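You operate a simulated robot arm through the tools that you are given. There is no shell and no other tool. Be economical: measure what you need, move in short steps, check, and stop when the job is done.

You are at the controls of a simulated robot arm. One attempt, no reset.

## Task
Switch the grey tester off, unscrew both knobs on the housing and lift the black lamp into the lamps tray.
Fine: Power off before the lamp moves.

Only the result counts: the job must be done as asked and must still hold three seconds after the hand-in. Knocking over, shifting, dropping, spilling or breaking anything else fails it.

## Robot
A 7-joint arm with a two-finger parallel gripper, fixed in place. Base frame: the origin is at the foot of the arm, x ahead of it, y to its left, z up. Units: mm, rad, N and s.
With the tool pointing down near the work surface it reaches from about 300 to 700 mm from the base axis. Its first joint turns from -1.152 to 1.152 rad. Payload 1.57 kg.
Tool frame: the origin (TCP) lies between the finger pads and is the grasp point; the fingertips stand 30 mm ahead of it; z points along the fingers, y is the line along which they close. The gripper opens to 110 mm. The fingers are 24 mm wide and 12 mm thick; the gripper's body (48 by 112 mm) begins 78 mm behind the TCP.
Orientation is that of the tool frame in the base frame, as a unit quaternion [x, y, z, w]. With the fingers straight down and closing along the base's y, the tool's x points along the base's -x, its y along +y and its z along -z.

## Interface
- The arm moves only by the tool arm_command. Its argument "steps" is a list of rows, each a list of 3 entries, a list of its own where there are three numbers: the gripper command, from -1 (shut) to 1 (fully open), values between in proportion, then the shift along the tool's x, y, z in mm, then the turn, a rotation vector about the tool's x, y, z in rad. In form: [[grip, [x, y, z], [rx, ry, rz]], ...]. A call has 1 to 8 rows; each row shifts and turns the commanded pose from where the row before left it, along the tool's axes as they then stand. Each row takes 0.2 s and may step no farther than 50 mm and 0.15 rad from the row before; otherwise, or with a gripper value out of range, the whole call is refused. Where a pose cannot be reached the arm comes as near as it can. A force on the tool above 50 N (or 10 N above the force at the start of the call, whichever is more), or a blocked arm, ends the call early, and 0.2 s more pass. The fingers move at their own pace (about 108 mm/s each) and stop on an object; they squeeze with about 24 N. The grip force told is the motor's: it shows also when the fingers shut on nothing. Time passes only in rows, and 0.2 s behind the last, so rows that do not move let the fingers close. The reply holds the time, the measured pose of the TCP, the force on the tool along the base axes, the opening and the grip force, in the units named above and with some noise, and new pictures: "show" is both (left out), scene, wrist or none.
- Cameras (640 x 400 px; columns grow to the right, rows downward): "scene" is fixed at [176.3, -400.1, 1427.7]; the picture's right is [0.69, -0.73, 0.00], its down [-0.35, -0.33, -0.87] and it looks along [0.63, 0.60, -0.48] (base axes); focal length 341 px, centre (320, 200). "wrist" rides on the gripper at [70, 16, -141] in the tool frame; the picture's right is [-0.23, 0.97, 0.00], its down [-0.86, -0.20, -0.48] and it looks along [-0.47, -0.11, 0.88] (tool axes); focal length 222 px, centre (320, 200). There is no depth. A picture from a camera that has moved, and an enlarged one, comes with that camera's place and axes in the base frame and with its lens. The place of the scene camera against the robot may be out by one fixed shift of up to 18 mm in any direction.
- inspect(camera, box): a new picture of the part [left, top, right, bottom] of that camera's present view, enlarged. No time passes.
- hand_in(): hands the job in; it is judged then, once.

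Go step by step. Nothing tells you positions but the pictures and the camera data: compare them with the known pose of the tool, close in by small moves and look again before you grip or let go. The budget is 120 turns and 170 pictures, counting those below and the enlarged ones. Unless the task says otherwise, let go and move clear before handing in, and close with one line.

The tools are called after "Request:" by a JSON object that holds its "method" and its "body". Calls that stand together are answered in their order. arm_command: Moves the arm, as the interface text tells. Its arguments: {"type":"object","properties":{"steps":{"type":"array","items":{"type":"array"}},"show":{"type":"string","enum":["both","scene","wrist","none"]}},"required":["steps"]} The other tools are called the same way: inspect (camera, box) takes an enlarged picture of a part of a camera's view; hand_in () hands the job in.

At the start:

```text
time_s: 0.0
tool_pos: [387.6, 97.9, 1214.2]
tcp_rot: [0.0, 1.0, -0.001, 0.0]
contact_force: [-0.2, -0.5, 0.7]
finger_gap: 110.0
gripper_force: 0.1
```

scene: 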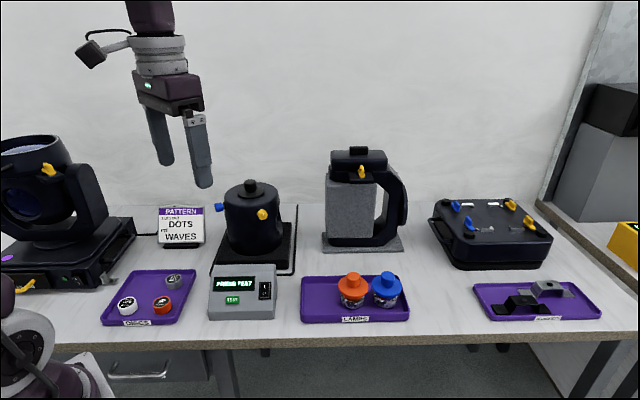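
wrist: 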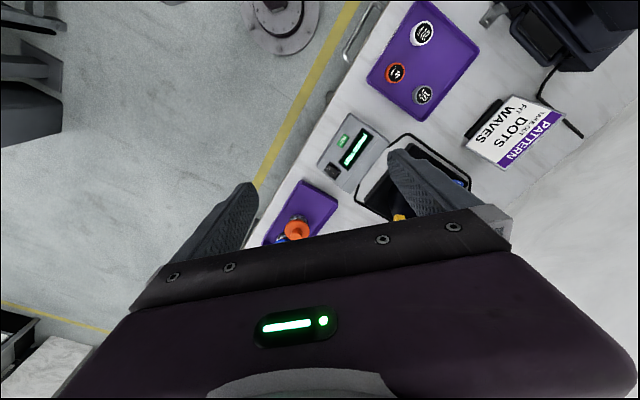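

I see the grey tester, with a display and a rocker switch, in front of a black housing that has a blue and a yellow knob. I'll take enlarged views first.

Request:
{"method": "inspect", "body": {"camera": "scene", "box": [200, 165, 310, 325]}}

Request:
{"method": "inspect", "body": {"camera": "scene", "box": [290, 140, 420, 330]}}

Request:
{"method": "inspect", "body": {"camera": "wrist", "box": [240, 80, 480, 250]}}

```text
2.50 times, centred on (255, 245) of scene
camera zoom: at [176.3, -400.1, 1427.7], right [0.69, -0.73, 0.0], down [-0.35, -0.33, -0.87], along [0.63, 0.6, -0.48], focal length 853 px, centre (482, 88)
```

zoom: 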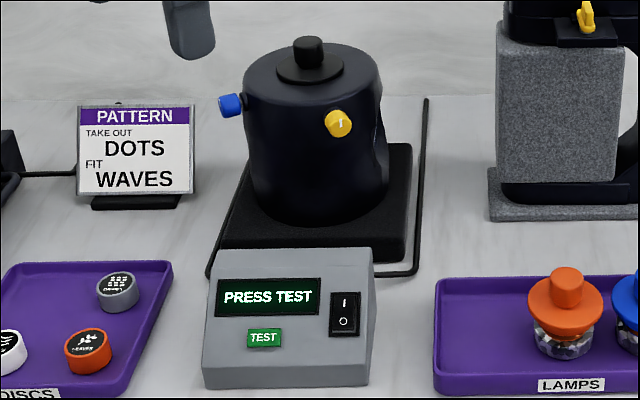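

```text
2.11 times, centred on (355, 235) of scene
camera zoom: at [176.3, -400.1, 1427.7], right [0.69, -0.73, 0.0], down [-0.35, -0.33, -0.87], along [0.63, 0.6, -0.48], focal length 718 px, centre (246, 126)
```

zoom: 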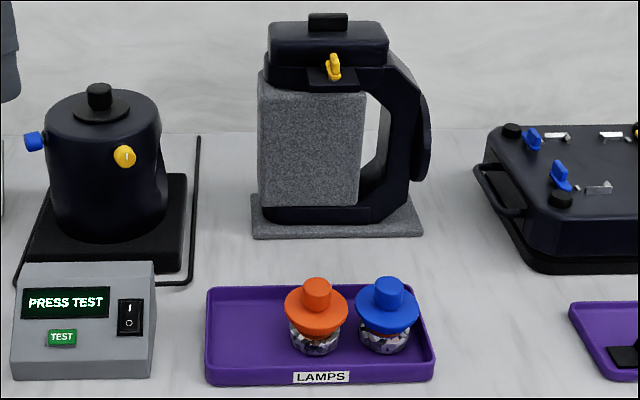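

```text
2.35 times, centred on (360, 165) of wrist
camera zoom: at [318.4, 116.4, 1354.9], right [0.23, 0.97, 0.0], down [0.86, -0.2, 0.48], along [0.47, -0.11, -0.88], focal length 523 px, centre (226, 282)
```

zoom: 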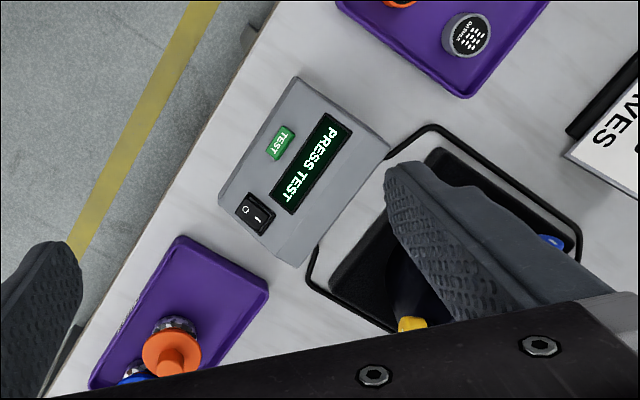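

The black lamp looks like the flanged cap on top of the housing. I'll turn the tool to line up with the bench, close the fingers and come down over the tester for a better look.

Request:
{"method": "arm_command", "body": {"steps": [[-1, [-27, 0, 45], [0, 0, 0]], [-1, [-27, 0, 45], [0, 0, 0]], [-1, [-10, 0, 45], [0, 0, 0]], [-1, [0, 0, 0], [0, 0, -0.15]], [-1, [0, 0, 0], [0, 0, -0.15]], [-1, [0, 0, 0], [0, 0, -0.15]], [-1, [0, 0, 0], [0, 0, -0.15]], [-1, [0, 0, 0], [0, 0, -0.15]]]}}

```text
refused: row 1 steps farther than a row can; nothing moved
```

Request:
{"method": "arm_command", "body": {"steps": [[-1, [-20, 0, 45], [0, 0, 0]], [-1, [-20, 0, 45], [0, 0, 0]], [-1, [-20, 0, 45], [0, 0, 0]], [-1, [0, 0, 0], [0, 0, -0.15]], [-1, [0, 0, 0], [0, 0, -0.15]], [-1, [0, 0, 0], [0, 0, -0.15]], [-1, [0, 0, 0], [0, 0, -0.15]], [-1, [0, 0, 0], [0, 0, -0.15]]]}}

```text
time_s: 1.8
tool_pos: [446.5, 97.8, 1080.3]
tcp_rot: [-0.366, 0.93, 0.0, 0.0]
contact_force: [-0.4, -0.1, -0.6]
finger_gap: 0.1
gripper_force: 21.2
camera wrist: at [386.0, 64.1, 1220.0], right [-0.5, 0.87, 0.0], down [0.76, 0.44, 0.48], along [0.41, 0.24, -0.88], focal length 222 px, centre (320, 200)
```

scene: 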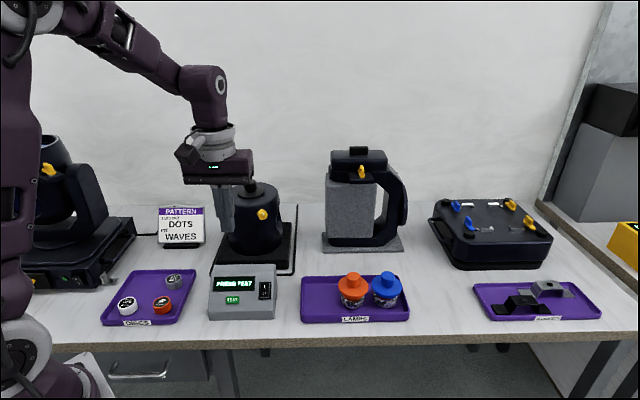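
wrist: 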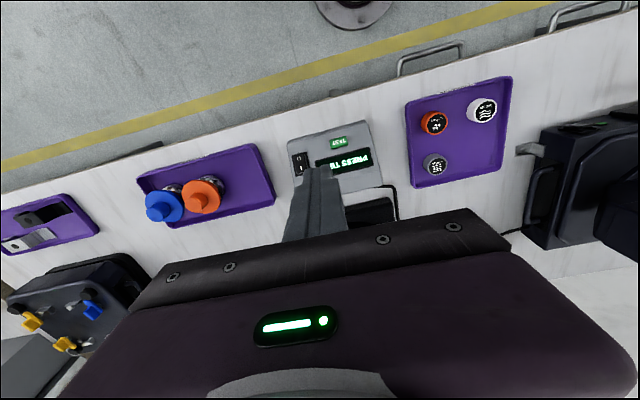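

Request:
{"method": "inspect", "body": {"camera": "wrist", "box": [270, 120, 390, 220]}}

```text
4.00 times, centred on (330, 170) of wrist
camera zoom: at [386.0, 64.1, 1220.0], right [-0.5, 0.87, 0.0], down [0.76, 0.44, 0.48], along [0.41, 0.24, -0.88], focal length 888 px, centre (280, 320)
```

zoom: 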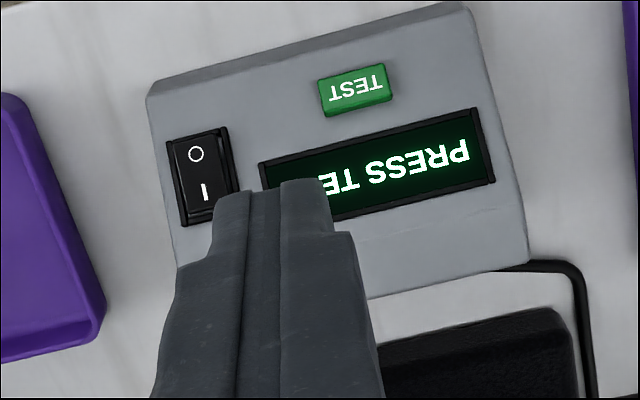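

I put the lower, O half of the rocker at about (510, 92, 842), on a face that slopes about 18° down towards the front. I'll move to just above it with the fingers closed.

Request:
{"method": "arm_command", "body": {"steps": [[-1, [-8.5, -12, 42], [0, 0, 0]], [-1, [-8.5, -12, 42], [0, 0, 0]], [-1, [-8.5, -12, 42], [0, 0, 0]], [-1, [-8.5, -12, 42], [0, 0, 0]]]}}

Request:
{"method": "inspect", "body": {"camera": "scene", "box": [190, 200, 310, 330]}}

Request:
{"method": "inspect", "body": {"camera": "wrist", "box": [240, 100, 400, 230]}}

```text
time_s: 2.8
tool_pos: [503.8, 85.0, 909.7]
tcp_rot: [-0.367, 0.93, 0.0, 0.001]
contact_force: [0.2, 0.7, -0.4]
finger_gap: 0.0
gripper_force: 21.3
camera wrist: at [443.7, 51.8, 1050.4], right [-0.5, 0.87, 0.0], down [0.76, 0.44, 0.48], along [0.42, 0.24, -0.88], focal length 222 px, centre (320, 200)
```

scene: 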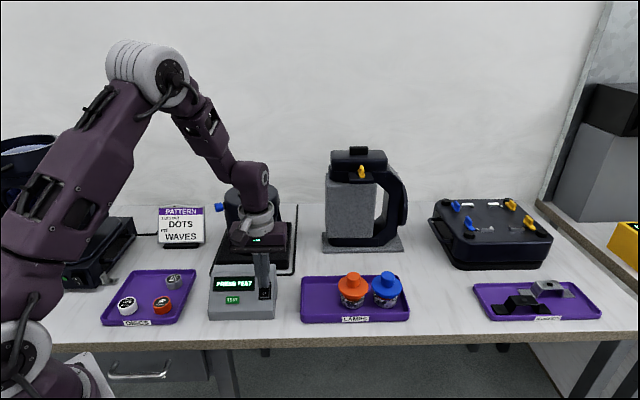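
wrist: 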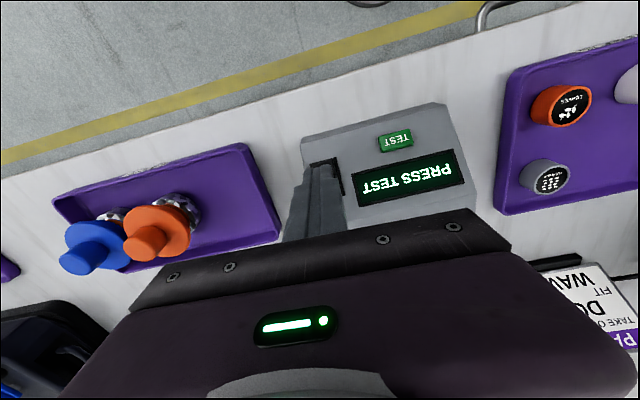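

```text
3.08 times, centred on (250, 265) of scene
camera zoom: at [176.3, -400.1, 1427.7], right [0.69, -0.73, 0.0], down [-0.35, -0.33, -0.87], along [0.63, 0.6, -0.48], focal length 1050 px, centre (535, 0)
```

zoom: 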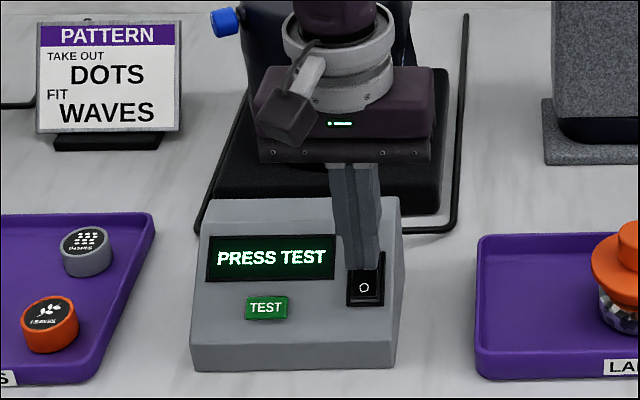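

```text
3.08 times, centred on (320, 165) of wrist
camera zoom: at [443.7, 51.8, 1050.4], right [-0.5, 0.87, 0.0], down [0.76, 0.44, 0.48], along [0.42, 0.24, -0.88], focal length 684 px, centre (320, 308)
```

zoom: 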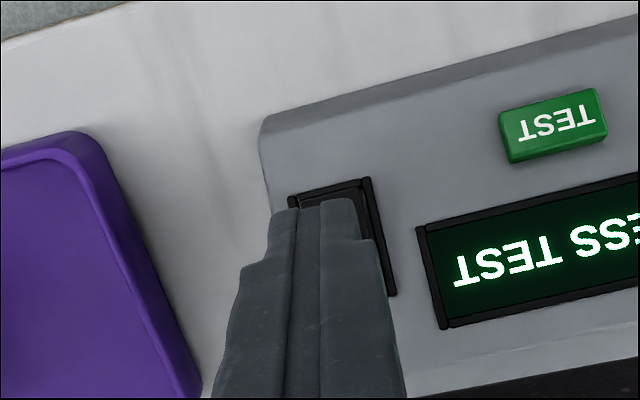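

The tip should land just inside the near end of the rocker. I'll shift it 3–4 mm and press down gently.

Request:
{"method": "arm_command", "body": {"steps": [[-1, [4, 3, 15], [0, 0, 0]], [-1, [0, 0, 12], [0, 0, 0]], [-1, [0, 0, 5], [0, 0, 0]], [-1, [0, 0, 5], [0, 0, 0]], [-1, [0, 0, 4], [0, 0, 0]]]}}

Request:
{"method": "inspect", "body": {"camera": "scene", "box": [190, 200, 310, 330]}}

```text
time_s: 3.7
tool_pos: [497.7, 82.8, 878.0]
tcp_rot: [-0.365, 0.931, -0.002, -0.003]
contact_force: [-7.2, -3.4, 10.1]
finger_gap: 0.0
gripper_force: 20.8
stopped in row 4: the force on the tool passed its limit (the readings are from after the stop); the commanded pose is now the measured one
camera wrist: at [438.0, 49.8, 1019.5], right [-0.49, 0.87, 0.0], down [0.76, 0.44, 0.47], along [0.41, 0.23, -0.88], focal length 222 px, centre (320, 200)
```

scene: 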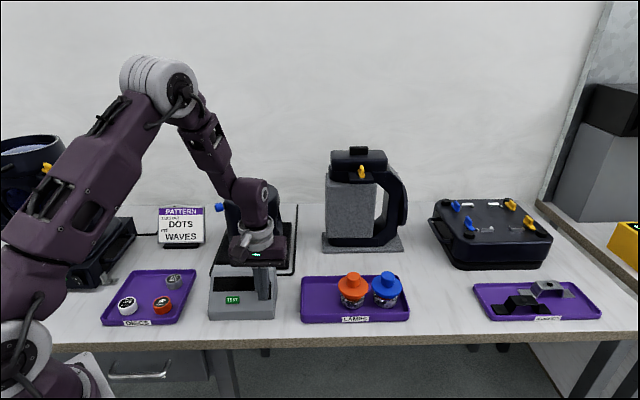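
wrist: 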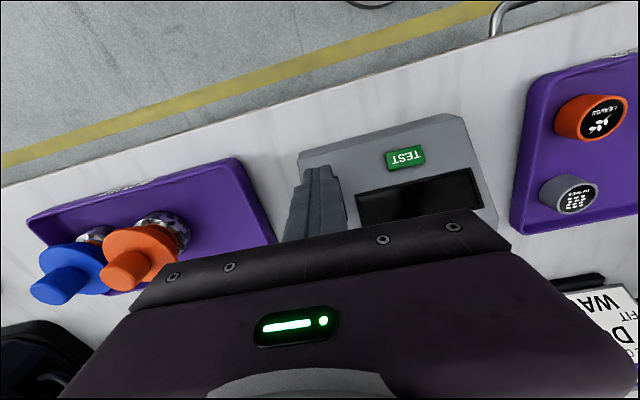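

```text
3.08 times, centred on (250, 265) of scene
camera zoom: at [176.0, -400.2, 1427.7], right [0.69, -0.73, 0.0], down [-0.35, -0.33, -0.87], along [0.63, 0.6, -0.48], focal length 1050 px, centre (535, 0)
```

zoom: 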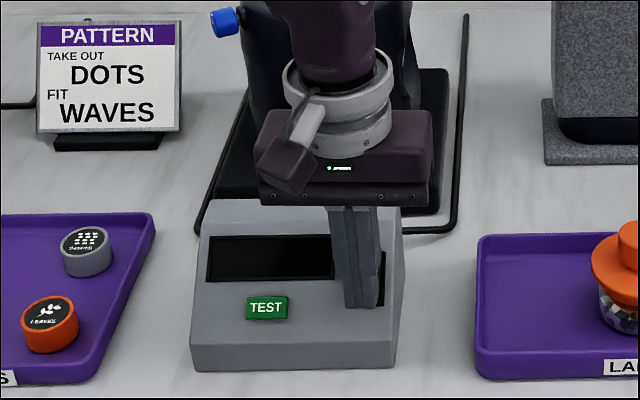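

The display has gone dark, so the tester is off. I'll raise the arm straight up and look at the housing.

Request:
{"method": "arm_command", "body": {"steps": [[-1, [0, 0, -30], [0, 0, 0]], [-1, [0, 0, -48], [0, 0, 0]], [-1, [0, 0, -48], [0, 0, 0]], [-1, [0, 0, -48], [0, 0, 0]], [-1, [0, 0, -48], [0, 0, 0]], [1, [0, 0, -48], [0, 0, 0]], [1, [0, 0, 0], [0, 0, 0]]]}}

Request:
{"method": "inspect", "body": {"camera": "scene", "box": [200, 160, 310, 325]}}

```text
time_s: 5.3
tool_pos: [499.3, 84.4, 1147.9]
tcp_rot: [-0.364, 0.931, -0.002, -0.001]
contact_force: [0.0, 1.0, 0.3]
finger_gap: 110.0
gripper_force: 0.1
camera wrist: at [438.6, 51.8, 1288.9], right [-0.5, 0.87, 0.0], down [0.76, 0.44, 0.48], along [0.41, 0.23, -0.88], focal length 222 px, centre (320, 200)
```

scene: 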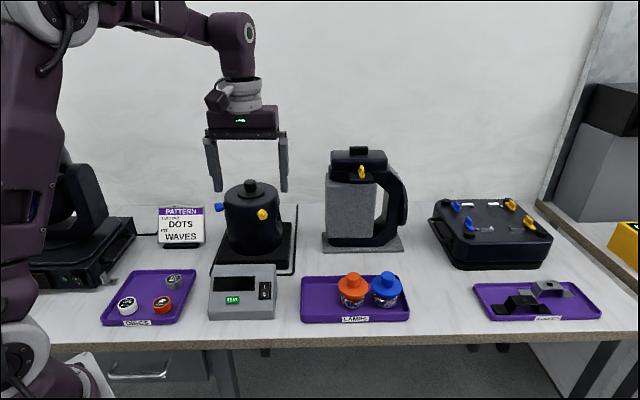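
wrist: 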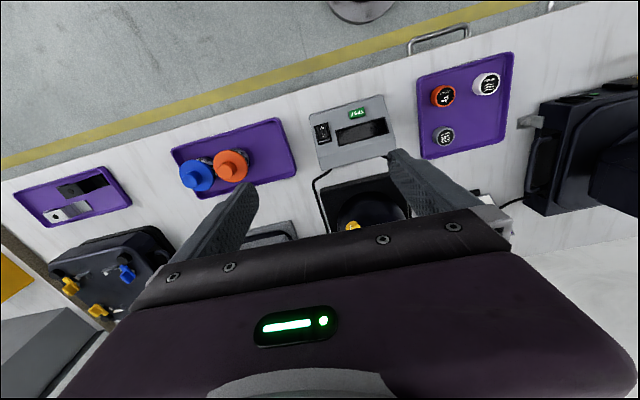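

```text
2.42 times, centred on (255, 242) of scene
camera zoom: at [176.3, -400.1, 1427.7], right [0.69, -0.73, 0.0], down [-0.35, -0.33, -0.87], along [0.63, 0.6, -0.48], focal length 827 px, centre (478, 97)
```

zoom: 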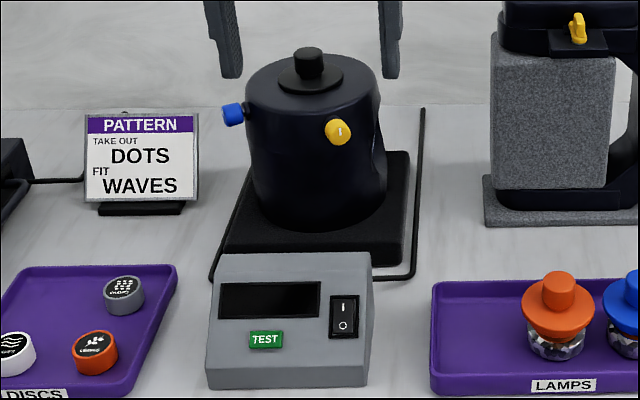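

The tester is off and the gripper is clear of it. The yellow knob is near (618, 231, 948), facing roughly base -y. The blue knob is near (565, 355, 942), facing back toward the robot. I'll swing the tool horizontal, starting with the approach to the yellow knob.

Request:
{"method": "arm_command", "body": {"steps": [[-0.2, [0, 0, 0], [0, 0, -0.127]], [-0.2, [0, 0, 0], [0, 0, -0.127]], [-0.2, [0, 0, 0], [0, 0, -0.127]], [-0.2, [0, 0, 0], [0, 0, -0.127]], [-0.2, [0, 0, 0], [0, -0.143, 0]], [-0.2, [0, 0, 0], [0, -0.143, 0]], [-0.2, [0, 0, 0], [0, -0.143, 0]], [-0.2, [0, 0, 0], [0, -0.143, 0]]], "show": "none"}}

Request:
{"method": "arm_command", "body": {"steps": [[-0.2, [0, 0, 0], [0, -0.143, 0]], [-0.2, [0, 0, 0], [0, -0.143, 0]], [-0.2, [0, 0, 0], [0, -0.143, 0]], [-0.2, [0, 0, 0], [0, -0.143, 0]], [-0.2, [0, 0, 0], [0, -0.143, 0]], [-0.2, [0, 0, 0], [0, -0.143, 0]], [-0.2, [0, 0, 0], [0, -0.141, 0]]]}}

```text
time_s: 7.1
tool_pos: [499.5, 84.3, 1148.4]
tcp_rot: [-0.563, 0.777, 0.164, 0.227]
contact_force: [0.1, 0.4, -0.3]
finger_gap: 43.8
gripper_force: 0.1
```

```text
time_s: 8.7
tool_pos: [500.3, 83.6, 1147.0]
tcp_rot: [-0.416, 0.572, 0.415, 0.572]
contact_force: [0.0, 0.0, -0.2]
finger_gap: 44.2
gripper_force: 0.1
camera wrist: at [441.5, -43.5, 1078.3], right [-0.93, 0.3, 0.23], down [0.04, -0.51, 0.86], along [0.38, 0.8, 0.46], focal length 222 px, centre (320, 200)
```

scene: 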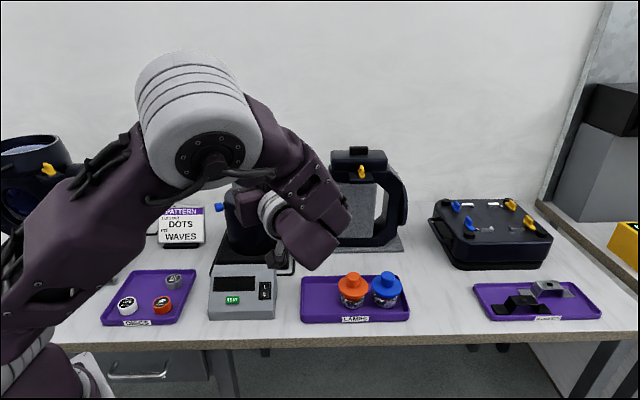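
wrist: 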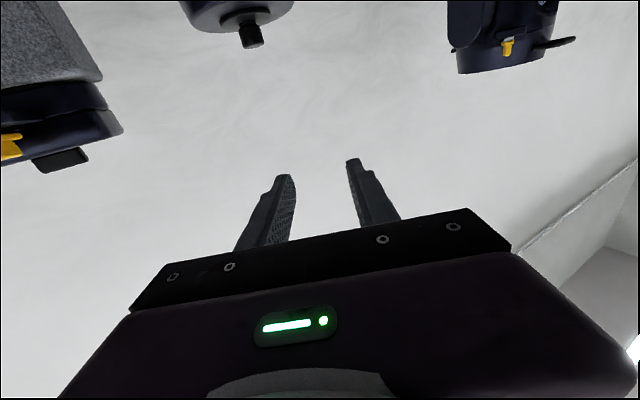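

Request:
{"method": "arm_command", "body": {"steps": [[-0.2, [41, -16.4, 17.4], [0, 0, 0]], [-0.2, [41, -16.4, 17.4], [0, 0, 0]], [-0.2, [41, -16.4, 17.4], [0, 0, 0]], [-0.2, [41, -16.4, 17.4], [0, 0, 0]]]}}

Request:
{"method": "inspect", "body": {"camera": "wrist", "box": [200, 60, 440, 210]}}

```text
time_s: 9.7
tool_pos: [583.0, 129.1, 982.2]
tcp_rot: [-0.416, 0.574, 0.414, 0.571]
contact_force: [0.5, 1.2, -0.7]
finger_gap: 44.1
gripper_force: 0.1
camera wrist: at [525.7, 1.9, 913.4], right [-0.93, 0.3, 0.23], down [0.04, -0.51, 0.86], along [0.38, 0.8, 0.46], focal length 222 px, centre (320, 200)
```

scene: 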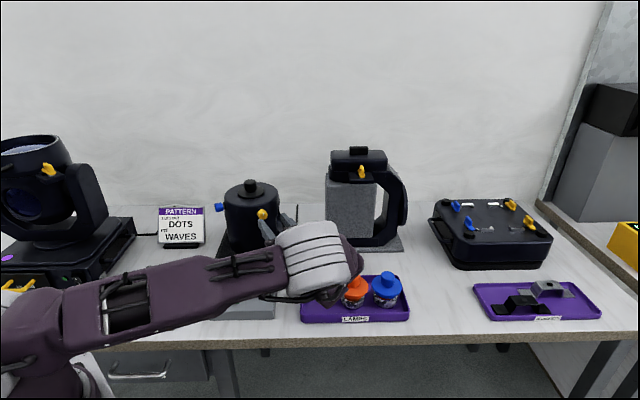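
wrist: 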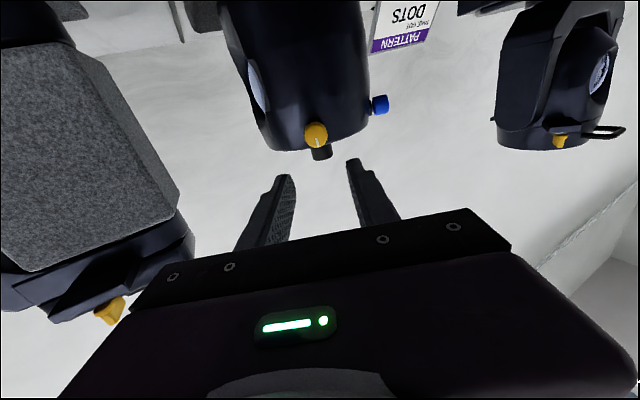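

```text
2.67 times, centred on (320, 135) of wrist
camera zoom: at [525.7, 1.9, 913.4], right [-0.93, 0.3, 0.23], down [0.04, -0.51, 0.86], along [0.38, 0.8, 0.46], focal length 592 px, centre (320, 373)
```

zoom: 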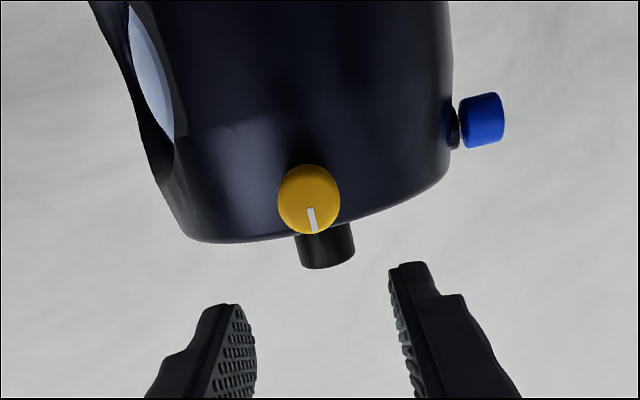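

The yellow knob sits about 21 mm below the tool axis and well centred sideways, with its face about 95 mm ahead. I'll lower the tool and close in partway.

Request:
{"method": "arm_command", "body": {"steps": [[-0.2, [20, 0, 10], [0, 0, 0]], [-0.2, [0, 0, 25], [0, 0, 0]]]}}

Request:
{"method": "inspect", "body": {"camera": "wrist", "box": [220, 60, 420, 210]}}

Request:
{"method": "inspect", "body": {"camera": "scene", "box": [210, 160, 410, 330]}}

```text
time_s: 10.3
tool_pos: [594.4, 162.9, 963.5]
tcp_rot: [-0.416, 0.574, 0.414, 0.571]
contact_force: [-0.7, 0.1, 1.1]
finger_gap: 44.1
gripper_force: 0.0
camera wrist: at [536.4, 34.6, 893.6], right [-0.93, 0.3, 0.23], down [0.04, -0.51, 0.86], along [0.38, 0.8, 0.46], focal length 222 px, centre (320, 200)
```

scene: 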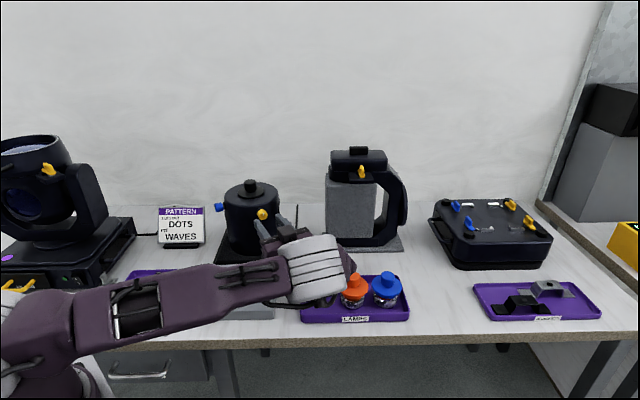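
wrist: 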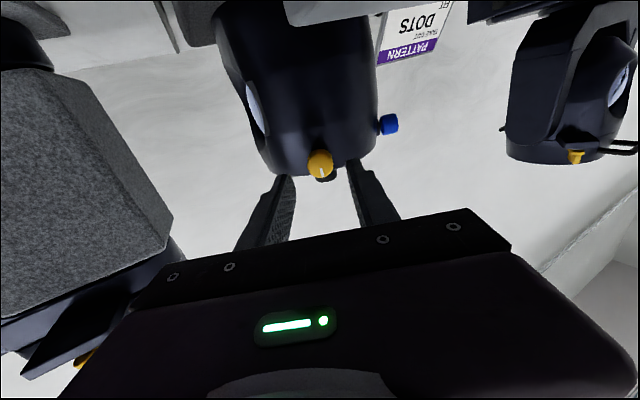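

```text
2.67 times, centred on (320, 135) of wrist
camera zoom: at [536.4, 34.6, 893.6], right [-0.93, 0.3, 0.23], down [0.04, -0.51, 0.86], along [0.38, 0.8, 0.46], focal length 592 px, centre (320, 373)
```

zoom: 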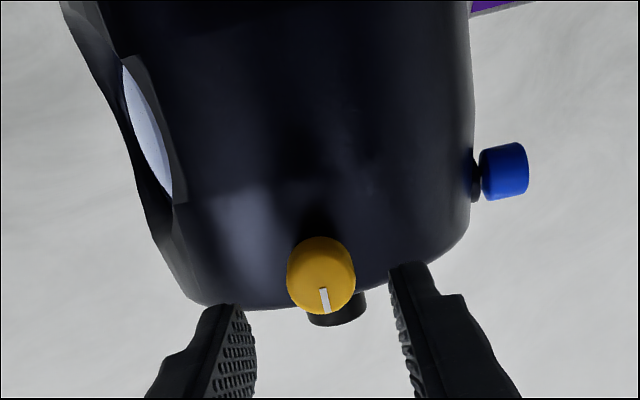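

```text
2.35 times, centred on (310, 245) of scene
camera zoom: at [176.3, -400.1, 1427.7], right [0.69, -0.73, 0.0], down [-0.35, -0.33, -0.87], along [0.63, 0.6, -0.48], focal length 803 px, centre (344, 94)
```

zoom: 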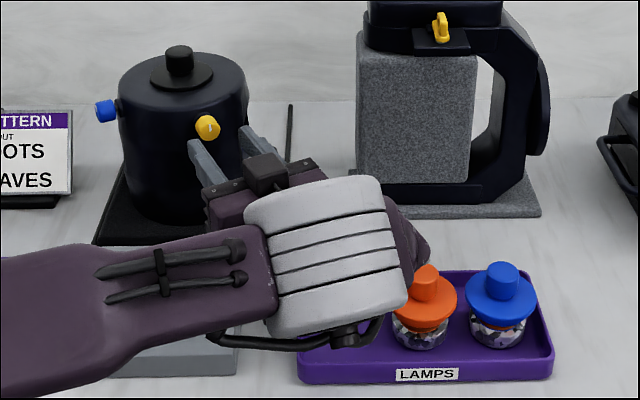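

Request:
{"method": "arm_command", "body": {"steps": [[-0.2, [2, 0, 20], [0, 0, 0]], [-0.2, [0, 0, 15], [0, 0, 0]], [-0.2, [0, 0, 10], [0, 0, 0]]], "show": "wrist"}}

Request:
{"method": "inspect", "body": {"camera": "wrist", "box": [220, 60, 420, 210]}}

Request:
{"method": "inspect", "body": {"camera": "scene", "box": [210, 160, 340, 260]}}

```text
time_s: 11.1
tool_pos: [609.2, 204.7, 960.7]
tcp_rot: [-0.415, 0.574, 0.414, 0.571]
contact_force: [0.5, 0.4, -0.4]
finger_gap: 44.0
gripper_force: 0.1
camera wrist: at [549.9, 77.7, 891.5], right [-0.93, 0.3, 0.23], down [0.04, -0.51, 0.86], along [0.38, 0.8, 0.46], focal length 222 px, centre (320, 200)
```

wrist: 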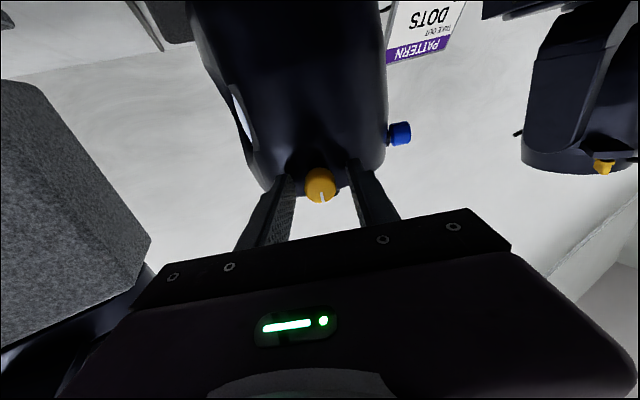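

```text
2.67 times, centred on (320, 135) of wrist
camera zoom: at [549.9, 77.7, 891.5], right [-0.93, 0.3, 0.23], down [0.04, -0.51, 0.86], along [0.38, 0.8, 0.46], focal length 592 px, centre (320, 373)
```

zoom: 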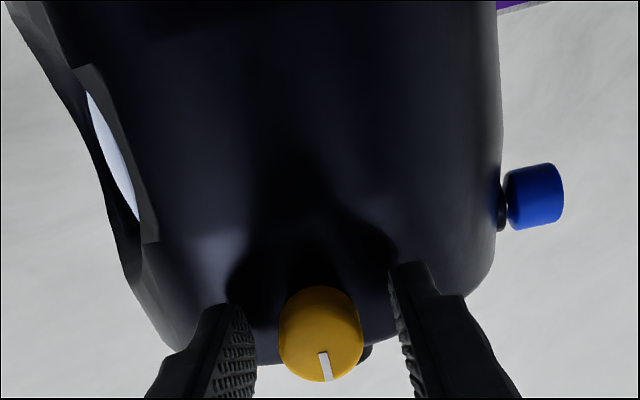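

```text
4.00 times, centred on (275, 210) of scene
camera zoom: at [176.3, -400.1, 1427.7], right [0.69, -0.73, 0.0], down [-0.35, -0.33, -0.87], along [0.63, 0.6, -0.48], focal length 1365 px, centre (500, 160)
```

zoom: 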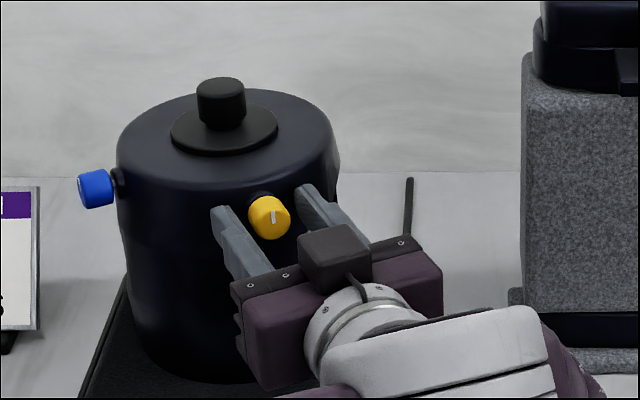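

Request:
{"method": "arm_command", "body": {"steps": [[-0.2, [-1, 0, 5], [0, 0, 0]], [-1, [0, 0, 0], [0, 0, 0]], [-1, [0, 0, 0], [0, 0, 0]]], "show": "wrist"}}

Request:
{"method": "inspect", "body": {"camera": "wrist", "box": [220, 60, 420, 210]}}

```text
time_s: 11.9
tool_pos: [609.2, 210.5, 961.5]
tcp_rot: [-0.416, 0.575, 0.414, 0.571]
contact_force: [-4.7, -2.3, -0.6]
finger_gap: 22.9
gripper_force: 35.3
camera wrist: at [551.4, 82.2, 892.3], right [-0.93, 0.3, 0.23], down [0.04, -0.51, 0.86], along [0.38, 0.8, 0.46], focal length 222 px, centre (320, 200)
```

wrist: 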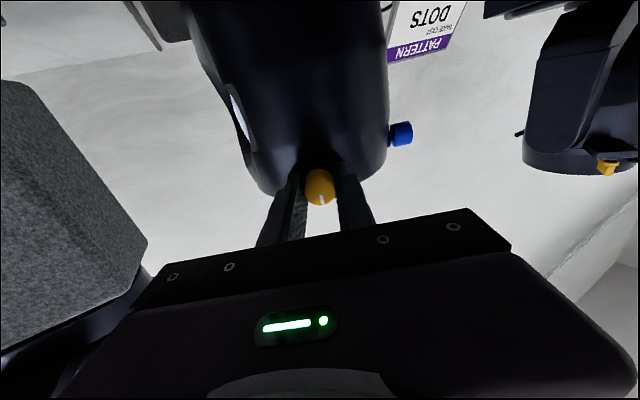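

```text
2.67 times, centred on (320, 135) of wrist
camera zoom: at [551.4, 82.2, 892.3], right [-0.93, 0.3, 0.23], down [0.04, -0.51, 0.86], along [0.38, 0.8, 0.46], focal length 592 px, centre (320, 373)
```

zoom: 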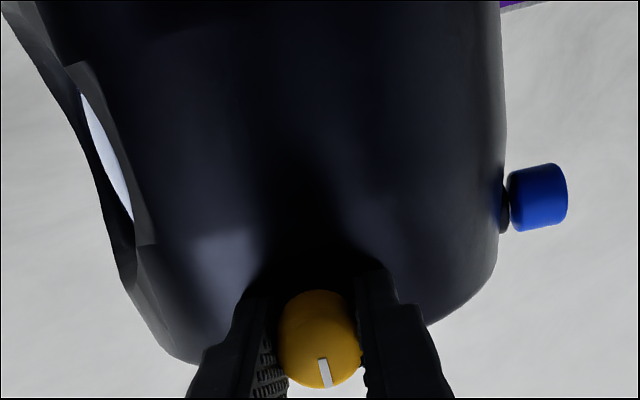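

The yellow knob is gripped at 22.9 mm. I'll start turning it counter-clockwise as seen from outside.

Request:
{"method": "arm_command", "body": {"steps": [[-1, [0, 0, 0], [0, 0, -0.12]], [-1, [0, 0, 0], [0, 0, -0.12]], [-1, [0, 0, 0], [0, 0, -0.12]], [-1, [0, 0, 0], [0, 0, -0.12]], [-1, [0, 0, 0], [0, 0, -0.12]]], "show": "wrist"}}

Request:
{"method": "inspect", "body": {"camera": "wrist", "box": [220, 60, 420, 210]}}

Request:
{"method": "inspect", "body": {"camera": "scene", "box": [210, 160, 340, 260]}}

```text
time_s: 12.8
tool_pos: [607.2, 208.5, 961.9]
tcp_rot: [-0.517, 0.483, 0.302, 0.639]
contact_force: [-11.7, -16.5, 6.2]
finger_gap: 23.6
gripper_force: 35.8
stopped in row 4: the force on the tool passed its limit (the readings are from after the stop); the commanded pose is now the measured one
camera wrist: at [576.2, 72.4, 891.4], right [-0.94, 0.3, -0.15], down [-0.27, -0.41, 0.87], along [0.2, 0.86, 0.47], focal length 222 px, centre (320, 200)
```

wrist: 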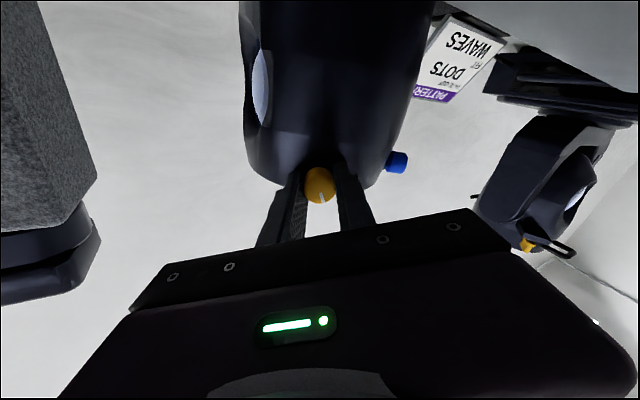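

```text
2.67 times, centred on (320, 135) of wrist
camera zoom: at [576.2, 72.4, 891.4], right [-0.94, 0.3, -0.15], down [-0.27, -0.41, 0.87], along [0.2, 0.86, 0.47], focal length 592 px, centre (320, 373)
```

zoom: 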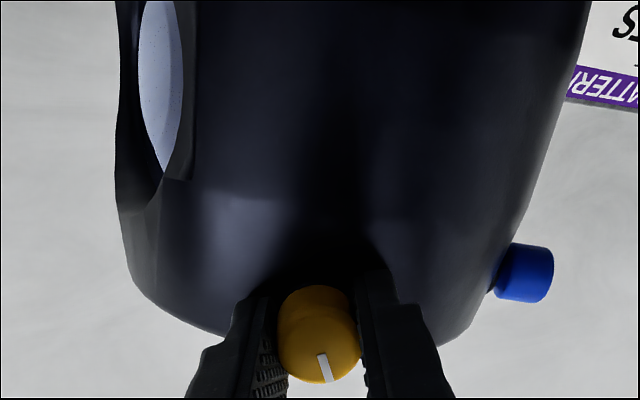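

```text
4.00 times, centred on (275, 210) of scene
camera zoom: at [175.9, -400.6, 1427.6], right [0.69, -0.73, 0.0], down [-0.35, -0.33, -0.88], along [0.63, 0.6, -0.48], focal length 1365 px, centre (500, 160)
```

zoom: 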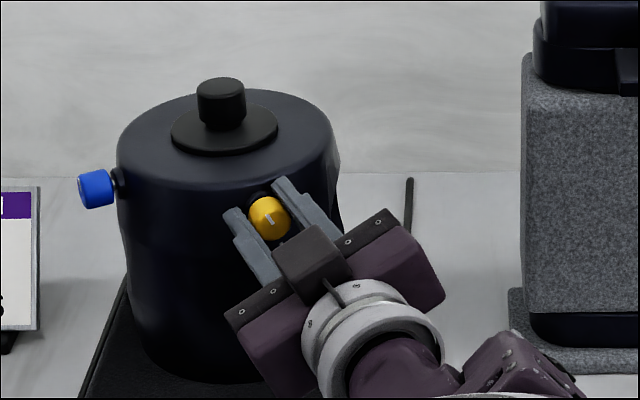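

The knob turns with the gripper and pushes outward like a thread. I'll keep turning and back off slightly with each row.

Request:
{"method": "arm_command", "body": {"steps": [[-1, [0, 0, -1], [0, 0, -0.1]], [-1, [0, 0, -0.6], [0, 0, -0.1]], [-1, [0, 0, -0.6], [0, 0, -0.1]], [-1, [0, 0, -0.6], [0, 0, -0.1]], [-1, [0, 0, -0.6], [0, 0, -0.1]]], "show": "none"}}

Request:
{"method": "inspect", "body": {"camera": "scene", "box": [210, 160, 340, 260]}}

```text
time_s: 13.9
tool_pos: [605.7, 206.7, 963.4]
tcp_rot: [-0.607, 0.361, 0.159, 0.69]
contact_force: [-11.5, -14.6, 3.4]
finger_gap: 22.6
gripper_force: 35.5
stopped in row 5: the force on the tool passed its limit (the readings are from after the stop); the commanded pose is now the measured one
```

```text
4.00 times, centred on (275, 210) of scene
camera zoom: at [175.9, -400.5, 1427.6], right [0.69, -0.73, 0.0], down [-0.35, -0.33, -0.88], along [0.63, 0.6, -0.48], focal length 1365 px, centre (500, 160)
```

zoom: 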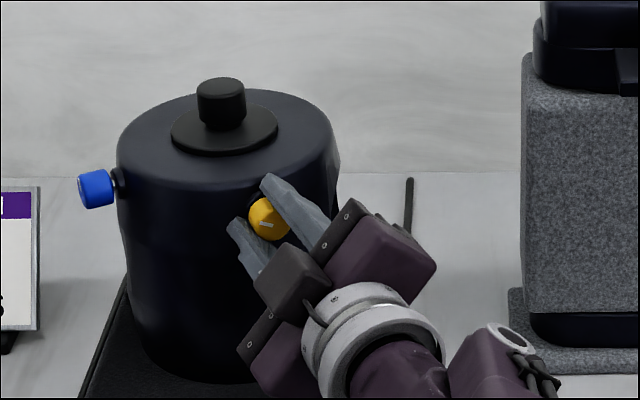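

Request:
{"method": "arm_command", "body": {"steps": [[-1, [0, 0, -2], [0, 0, 0]], [-1, [0, 0, -0.8], [0, 0, -0.1]], [-1, [0, 0, -0.8], [0, 0, -0.1]], [-1, [0, 0, -0.8], [0, 0, -0.1]], [-1, [0, 0, -0.8], [0, 0, -0.1]], [-1, [0, 0, -0.8], [0, 0, -0.1]]], "show": "wrist"}}

Request:
{"method": "inspect", "body": {"camera": "scene", "box": [210, 160, 340, 260]}}

Request:
{"method": "inspect", "body": {"camera": "wrist", "box": [220, 60, 420, 210]}}

```text
time_s: 15.3
tool_pos: [604.4, 203.4, 962.0]
tcp_rot: [-0.679, 0.198, -0.016, 0.706]
contact_force: [4.7, 28.2, -2.1]
finger_gap: 22.4
gripper_force: 35.1
camera wrist: at [623.2, 50.6, 927.8], right [-0.45, 0.14, -0.88], down [-0.88, -0.22, 0.41], along [-0.14, 0.96, 0.22], focal length 222 px, centre (320, 200)
```

wrist: 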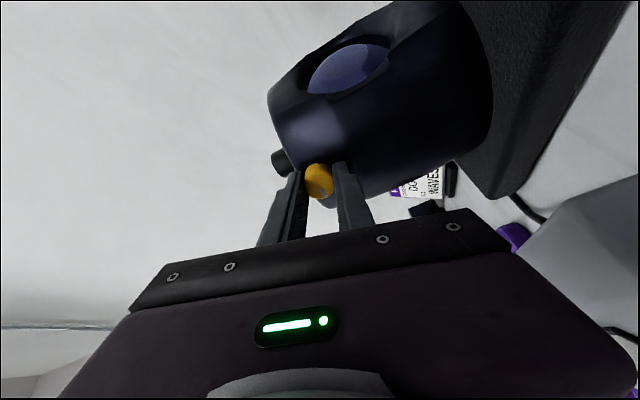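

```text
4.00 times, centred on (275, 210) of scene
camera zoom: at [176.5, -399.3, 1427.9], right [0.69, -0.73, 0.0], down [-0.35, -0.33, -0.87], along [0.63, 0.6, -0.48], focal length 1365 px, centre (500, 160)
```

zoom: 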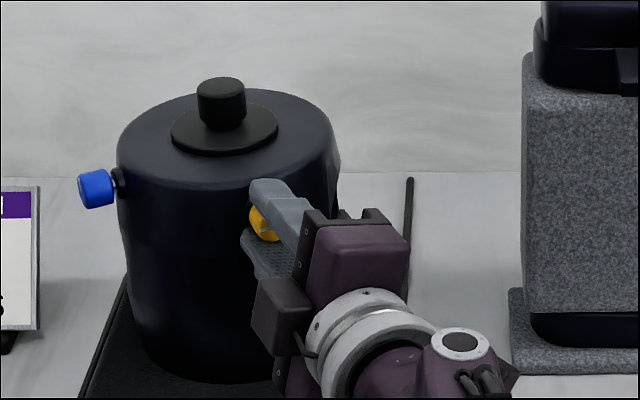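

```text
2.67 times, centred on (320, 135) of wrist
camera zoom: at [623.2, 50.6, 927.8], right [-0.45, 0.14, -0.88], down [-0.88, -0.22, 0.41], along [-0.14, 0.96, 0.22], focal length 592 px, centre (320, 373)
```

zoom: 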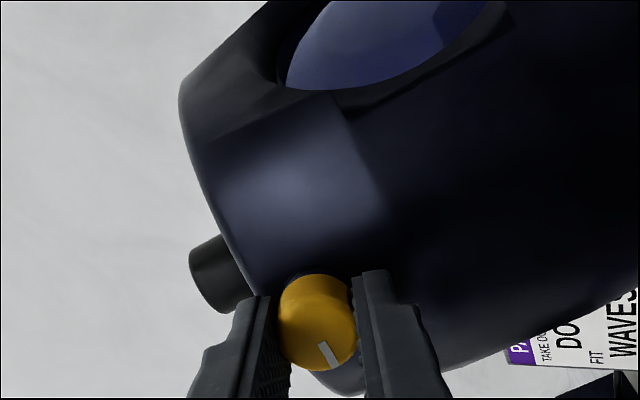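

Request:
{"method": "arm_command", "body": {"steps": [[-1, [0, 0, 2], [0, 0, 0]], [-1, [0, 0, 0], [0, 0, -0.1]], [-1, [0, 0, 0], [0, 0, -0.1]], [-1, [0, 0, -0.3], [0, 0, -0.1]], [-1, [0, 0, -0.3], [0, 0, -0.1]]], "show": "none"}}

Request:
{"method": "inspect", "body": {"camera": "wrist", "box": [220, 60, 420, 210]}}

```text
time_s: 16.5
tool_pos: [604.4, 202.8, 960.6]
tcp_rot: [0.706, -0.059, 0.155, -0.688]
contact_force: [-17.2, 2.7, -20.3]
finger_gap: 22.2
gripper_force: 35.0
```

```text
2.67 times, centred on (320, 135) of wrist
camera zoom: at [631.3, 48.6, 954.3], right [-0.09, 0.02, -1.0], down [-0.98, -0.19, 0.08], along [-0.19, 0.98, 0.04], focal length 592 px, centre (320, 373)
```

zoom: 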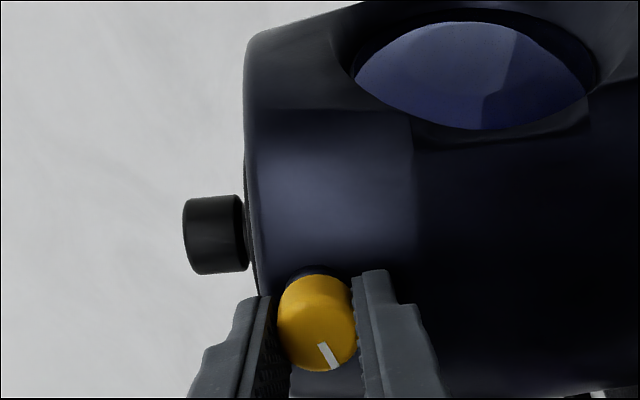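

Request:
{"method": "arm_command", "body": {"steps": [[-1, [-2, 1.5, 0], [0, 0, 0]], [-1, [0, 0, -0.4], [0, 0, -0.12]], [-1, [0, 0, -0.4], [0, 0, -0.12]], [-1, [0, 0, -0.4], [0, 0, -0.12]], [-1, [0, 0, -0.4], [0, 0, -0.12]]], "show": "none"}}

Request:
{"method": "inspect", "body": {"camera": "wrist", "box": [220, 60, 420, 210]}}

Request:
{"method": "inspect", "body": {"camera": "scene", "box": [210, 160, 340, 260]}}

```text
time_s: 17.6
tool_pos: [605.0, 201.2, 959.9]
tcp_rot: [0.71, 0.06, 0.277, -0.644]
contact_force: [17.5, 14.6, -8.4]
finger_gap: 22.3
gripper_force: 35.5
out of reach, approached as far as the arm can: row 4, 5
stopped in row 5: the force on the tool passed its limit (the readings are from after the stop); the commanded pose is now the measured one
```

```text
2.67 times, centred on (320, 135) of wrist
camera zoom: at [626.4, 47.9, 980.5], right [0.24, -0.1, -0.97], down [-0.96, -0.19, -0.22], along [-0.16, 0.98, -0.14], focal length 592 px, centre (320, 373)
```

zoom: 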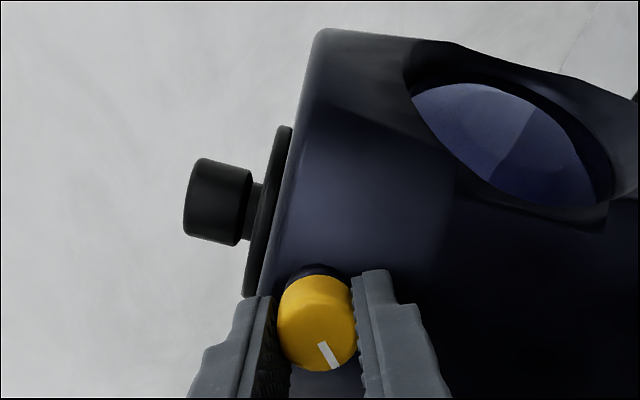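

```text
4.00 times, centred on (275, 210) of scene
camera zoom: at [177.0, -399.6, 1427.7], right [0.69, -0.73, 0.0], down [-0.35, -0.33, -0.87], along [0.63, 0.6, -0.48], focal length 1365 px, centre (500, 160)
```

zoom: 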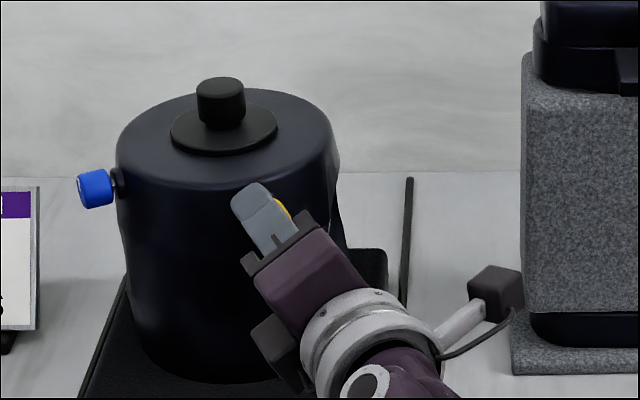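

The wrist joint has reached its limit. I'll let go, back off and check where the knob stands.

Request:
{"method": "arm_command", "body": {"steps": [[-0.2, [0, 0, 0], [0, 0, 0]], [-0.2, [0, 0, 0], [0, 0, 0]], [-0.2, [0, 0, -20], [0, 0, 0]], [-0.2, [0, 0, -30], [0, 0, 0.1]], [-0.2, [0, 0, 0], [0, 0, 0.15]], [-0.2, [0, 0, 0], [0, 0, 0.15]], [-0.2, [0, 0, 0], [0, 0, 0.15]], [-0.2, [0, 0, 0], [0, 0, 0.15]]]}}

Request:
{"method": "inspect", "body": {"camera": "wrist", "box": [220, 60, 420, 210]}}

Request:
{"method": "inspect", "body": {"camera": "scene", "box": [210, 160, 340, 260]}}

```text
time_s: 19.4
tool_pos: [587.6, 153.7, 962.4]
tcp_rot: [-0.687, 0.188, -0.038, 0.701]
contact_force: [0.2, 0.9, 0.3]
finger_gap: 44.0
gripper_force: 0.0
camera wrist: at [604.9, 1.0, 933.2], right [-0.41, 0.12, -0.9], down [-0.9, -0.2, 0.38], along [-0.13, 0.97, 0.19], focal length 222 px, centre (320, 200)
```

scene: 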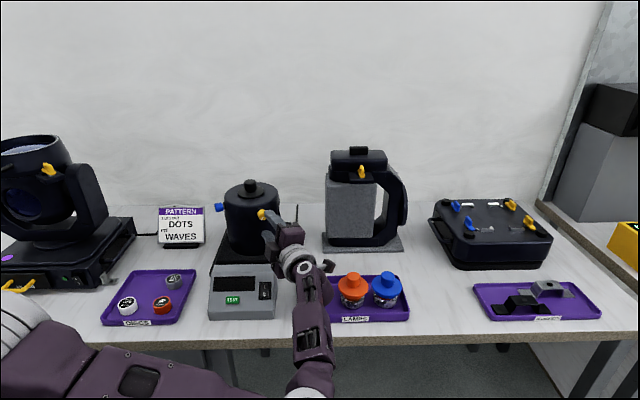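
wrist: 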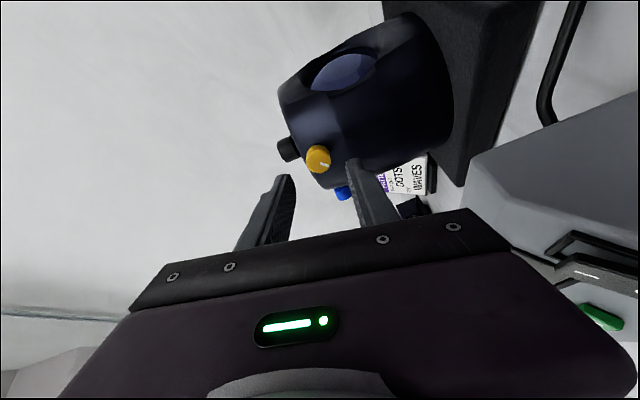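

```text
2.67 times, centred on (320, 135) of wrist
camera zoom: at [604.9, 1.0, 933.2], right [-0.41, 0.12, -0.9], down [-0.9, -0.2, 0.38], along [-0.13, 0.97, 0.19], focal length 592 px, centre (320, 373)
```

zoom: 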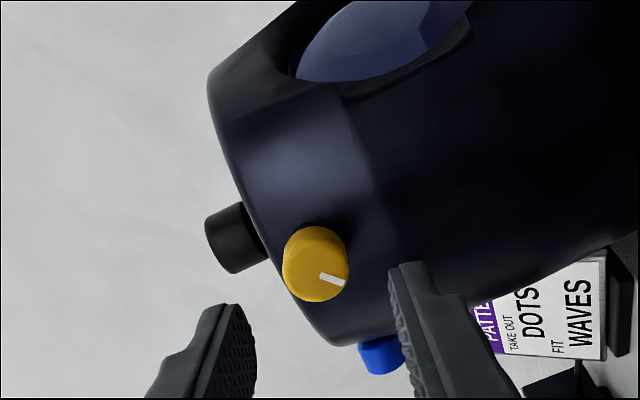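

```text
4.00 times, centred on (275, 210) of scene
camera zoom: at [176.3, -400.1, 1427.7], right [0.69, -0.73, 0.0], down [-0.35, -0.33, -0.87], along [0.63, 0.6, -0.48], focal length 1365 px, centre (500, 160)
```

zoom: 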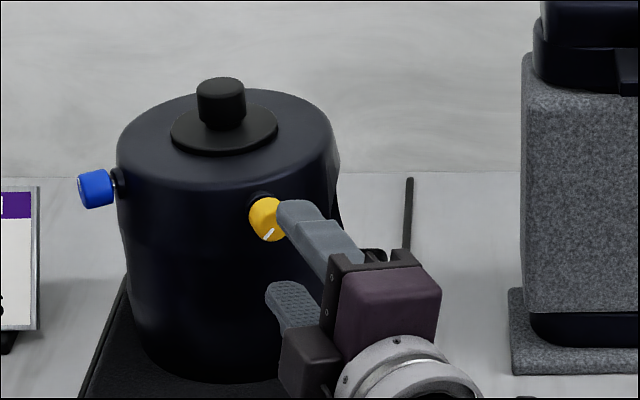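

The marker shows the knob has turned about 120° and come out slightly. I'll wind the wrist back with the fingers clear, then take another stroke.

Request:
{"method": "arm_command", "body": {"steps": [[-0.2, [0, 0, 0], [0, 0, 0.15]], [-0.2, [0, 0, 0], [0, 0, 0.15]], [-0.2, [0, 0, 0], [0, 0, 0.15]], [-0.2, [0, 0, 0], [0, 0, 0.15]], [-0.2, [0, 0, 0], [0, 0, 0.15]], [-0.2, [0, 0, 0], [0, 0, 0.15]], [-0.2, [0, 0, 0], [0, 0, 0.15]], [-0.2, [0, 0, 0], [0, 0, 0.15]]], "show": "none"}}

Request:
{"method": "arm_command", "body": {"steps": [[-0.2, [0, 0, 0], [0, 0, 0.15]], [-0.2, [0, 0, 0], [0, 0, 0.15]], [-0.2, [0, 0, 0], [0, 0, 0.15]], [-0.2, [0, 0, 0], [0, 0, 0.15]], [-0.2, [0, 0, 0], [0, 0, 0.15]], [-0.2, [0, 0, 0], [0, 0, 0.15]], [-0.2, [0, 0, 0], [0, 0, 0.15]]]}}

Request:
{"method": "inspect", "body": {"camera": "wrist", "box": [220, 60, 420, 210]}}

```text
time_s: 21.2
tool_pos: [586.8, 154.5, 961.7]
tcp_rot: [-0.461, 0.544, 0.364, 0.6]
contact_force: [0.1, 0.4, 0.2]
finger_gap: 43.8
gripper_force: 0.1
```

```text
time_s: 22.8
tool_pos: [586.5, 154.4, 961.6]
tcp_rot: [-0.126, 0.702, 0.615, 0.336]
contact_force: [0.6, 0.1, -0.5]
finger_gap: 43.8
gripper_force: 0.0
camera wrist: at [482.6, 41.9, 932.5], right [-0.41, 0.15, 0.9], down [0.6, -0.7, 0.39], along [0.69, 0.7, 0.19], focal length 222 px, centre (320, 200)
```

scene: 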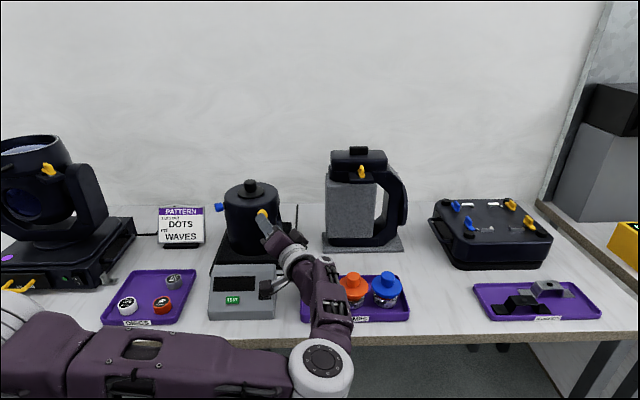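
wrist: 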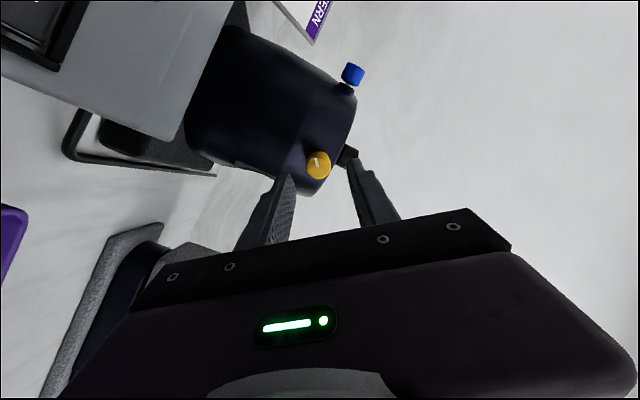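

```text
2.67 times, centred on (320, 135) of wrist
camera zoom: at [482.6, 41.9, 932.5], right [-0.41, 0.15, 0.9], down [0.6, -0.7, 0.39], along [0.69, 0.7, 0.19], focal length 592 px, centre (320, 373)
```

zoom: 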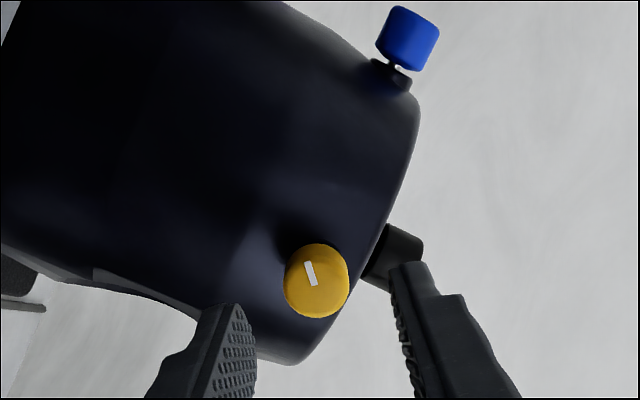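

Request:
{"method": "arm_command", "body": {"steps": [[-0.2, [-2, -1.6, 25], [0, 0, 0]], [-0.2, [0, 0, 24], [0, 0, 0]], [-1, [0, 0, 0], [0, 0, 0]], [-1, [0, 0, 0], [0, 0, 0]], [-1, [0, 0, -0.4], [0, 0, -0.12]], [-1, [0, 0, -0.4], [0, 0, -0.12]], [-1, [0, 0, -0.4], [0, 0, -0.12]]], "show": "none"}}

Request:
{"method": "inspect", "body": {"camera": "wrist", "box": [220, 60, 420, 210]}}

```text
time_s: 24.4
tool_pos: [605.3, 199.1, 960.8]
tcp_rot: [-0.25, 0.667, 0.544, 0.442]
contact_force: [9.6, 6.8, -1.6]
finger_gap: 22.5
gripper_force: 35.4
```

```text
2.67 times, centred on (320, 135) of wrist
camera zoom: at [514.8, 81.4, 910.5], right [-0.69, 0.24, 0.69], down [0.42, -0.64, 0.65], along [0.59, 0.73, 0.33], focal length 592 px, centre (320, 373)
```

zoom: 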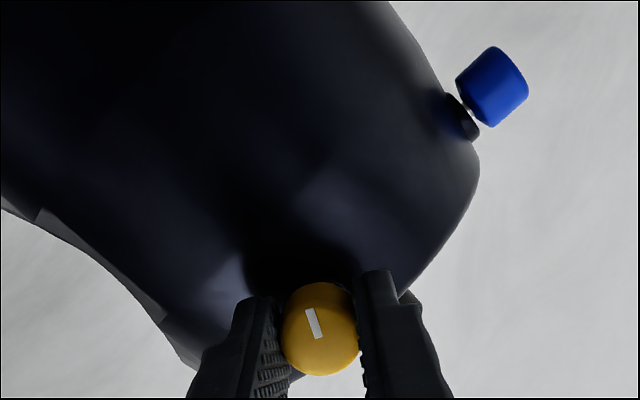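

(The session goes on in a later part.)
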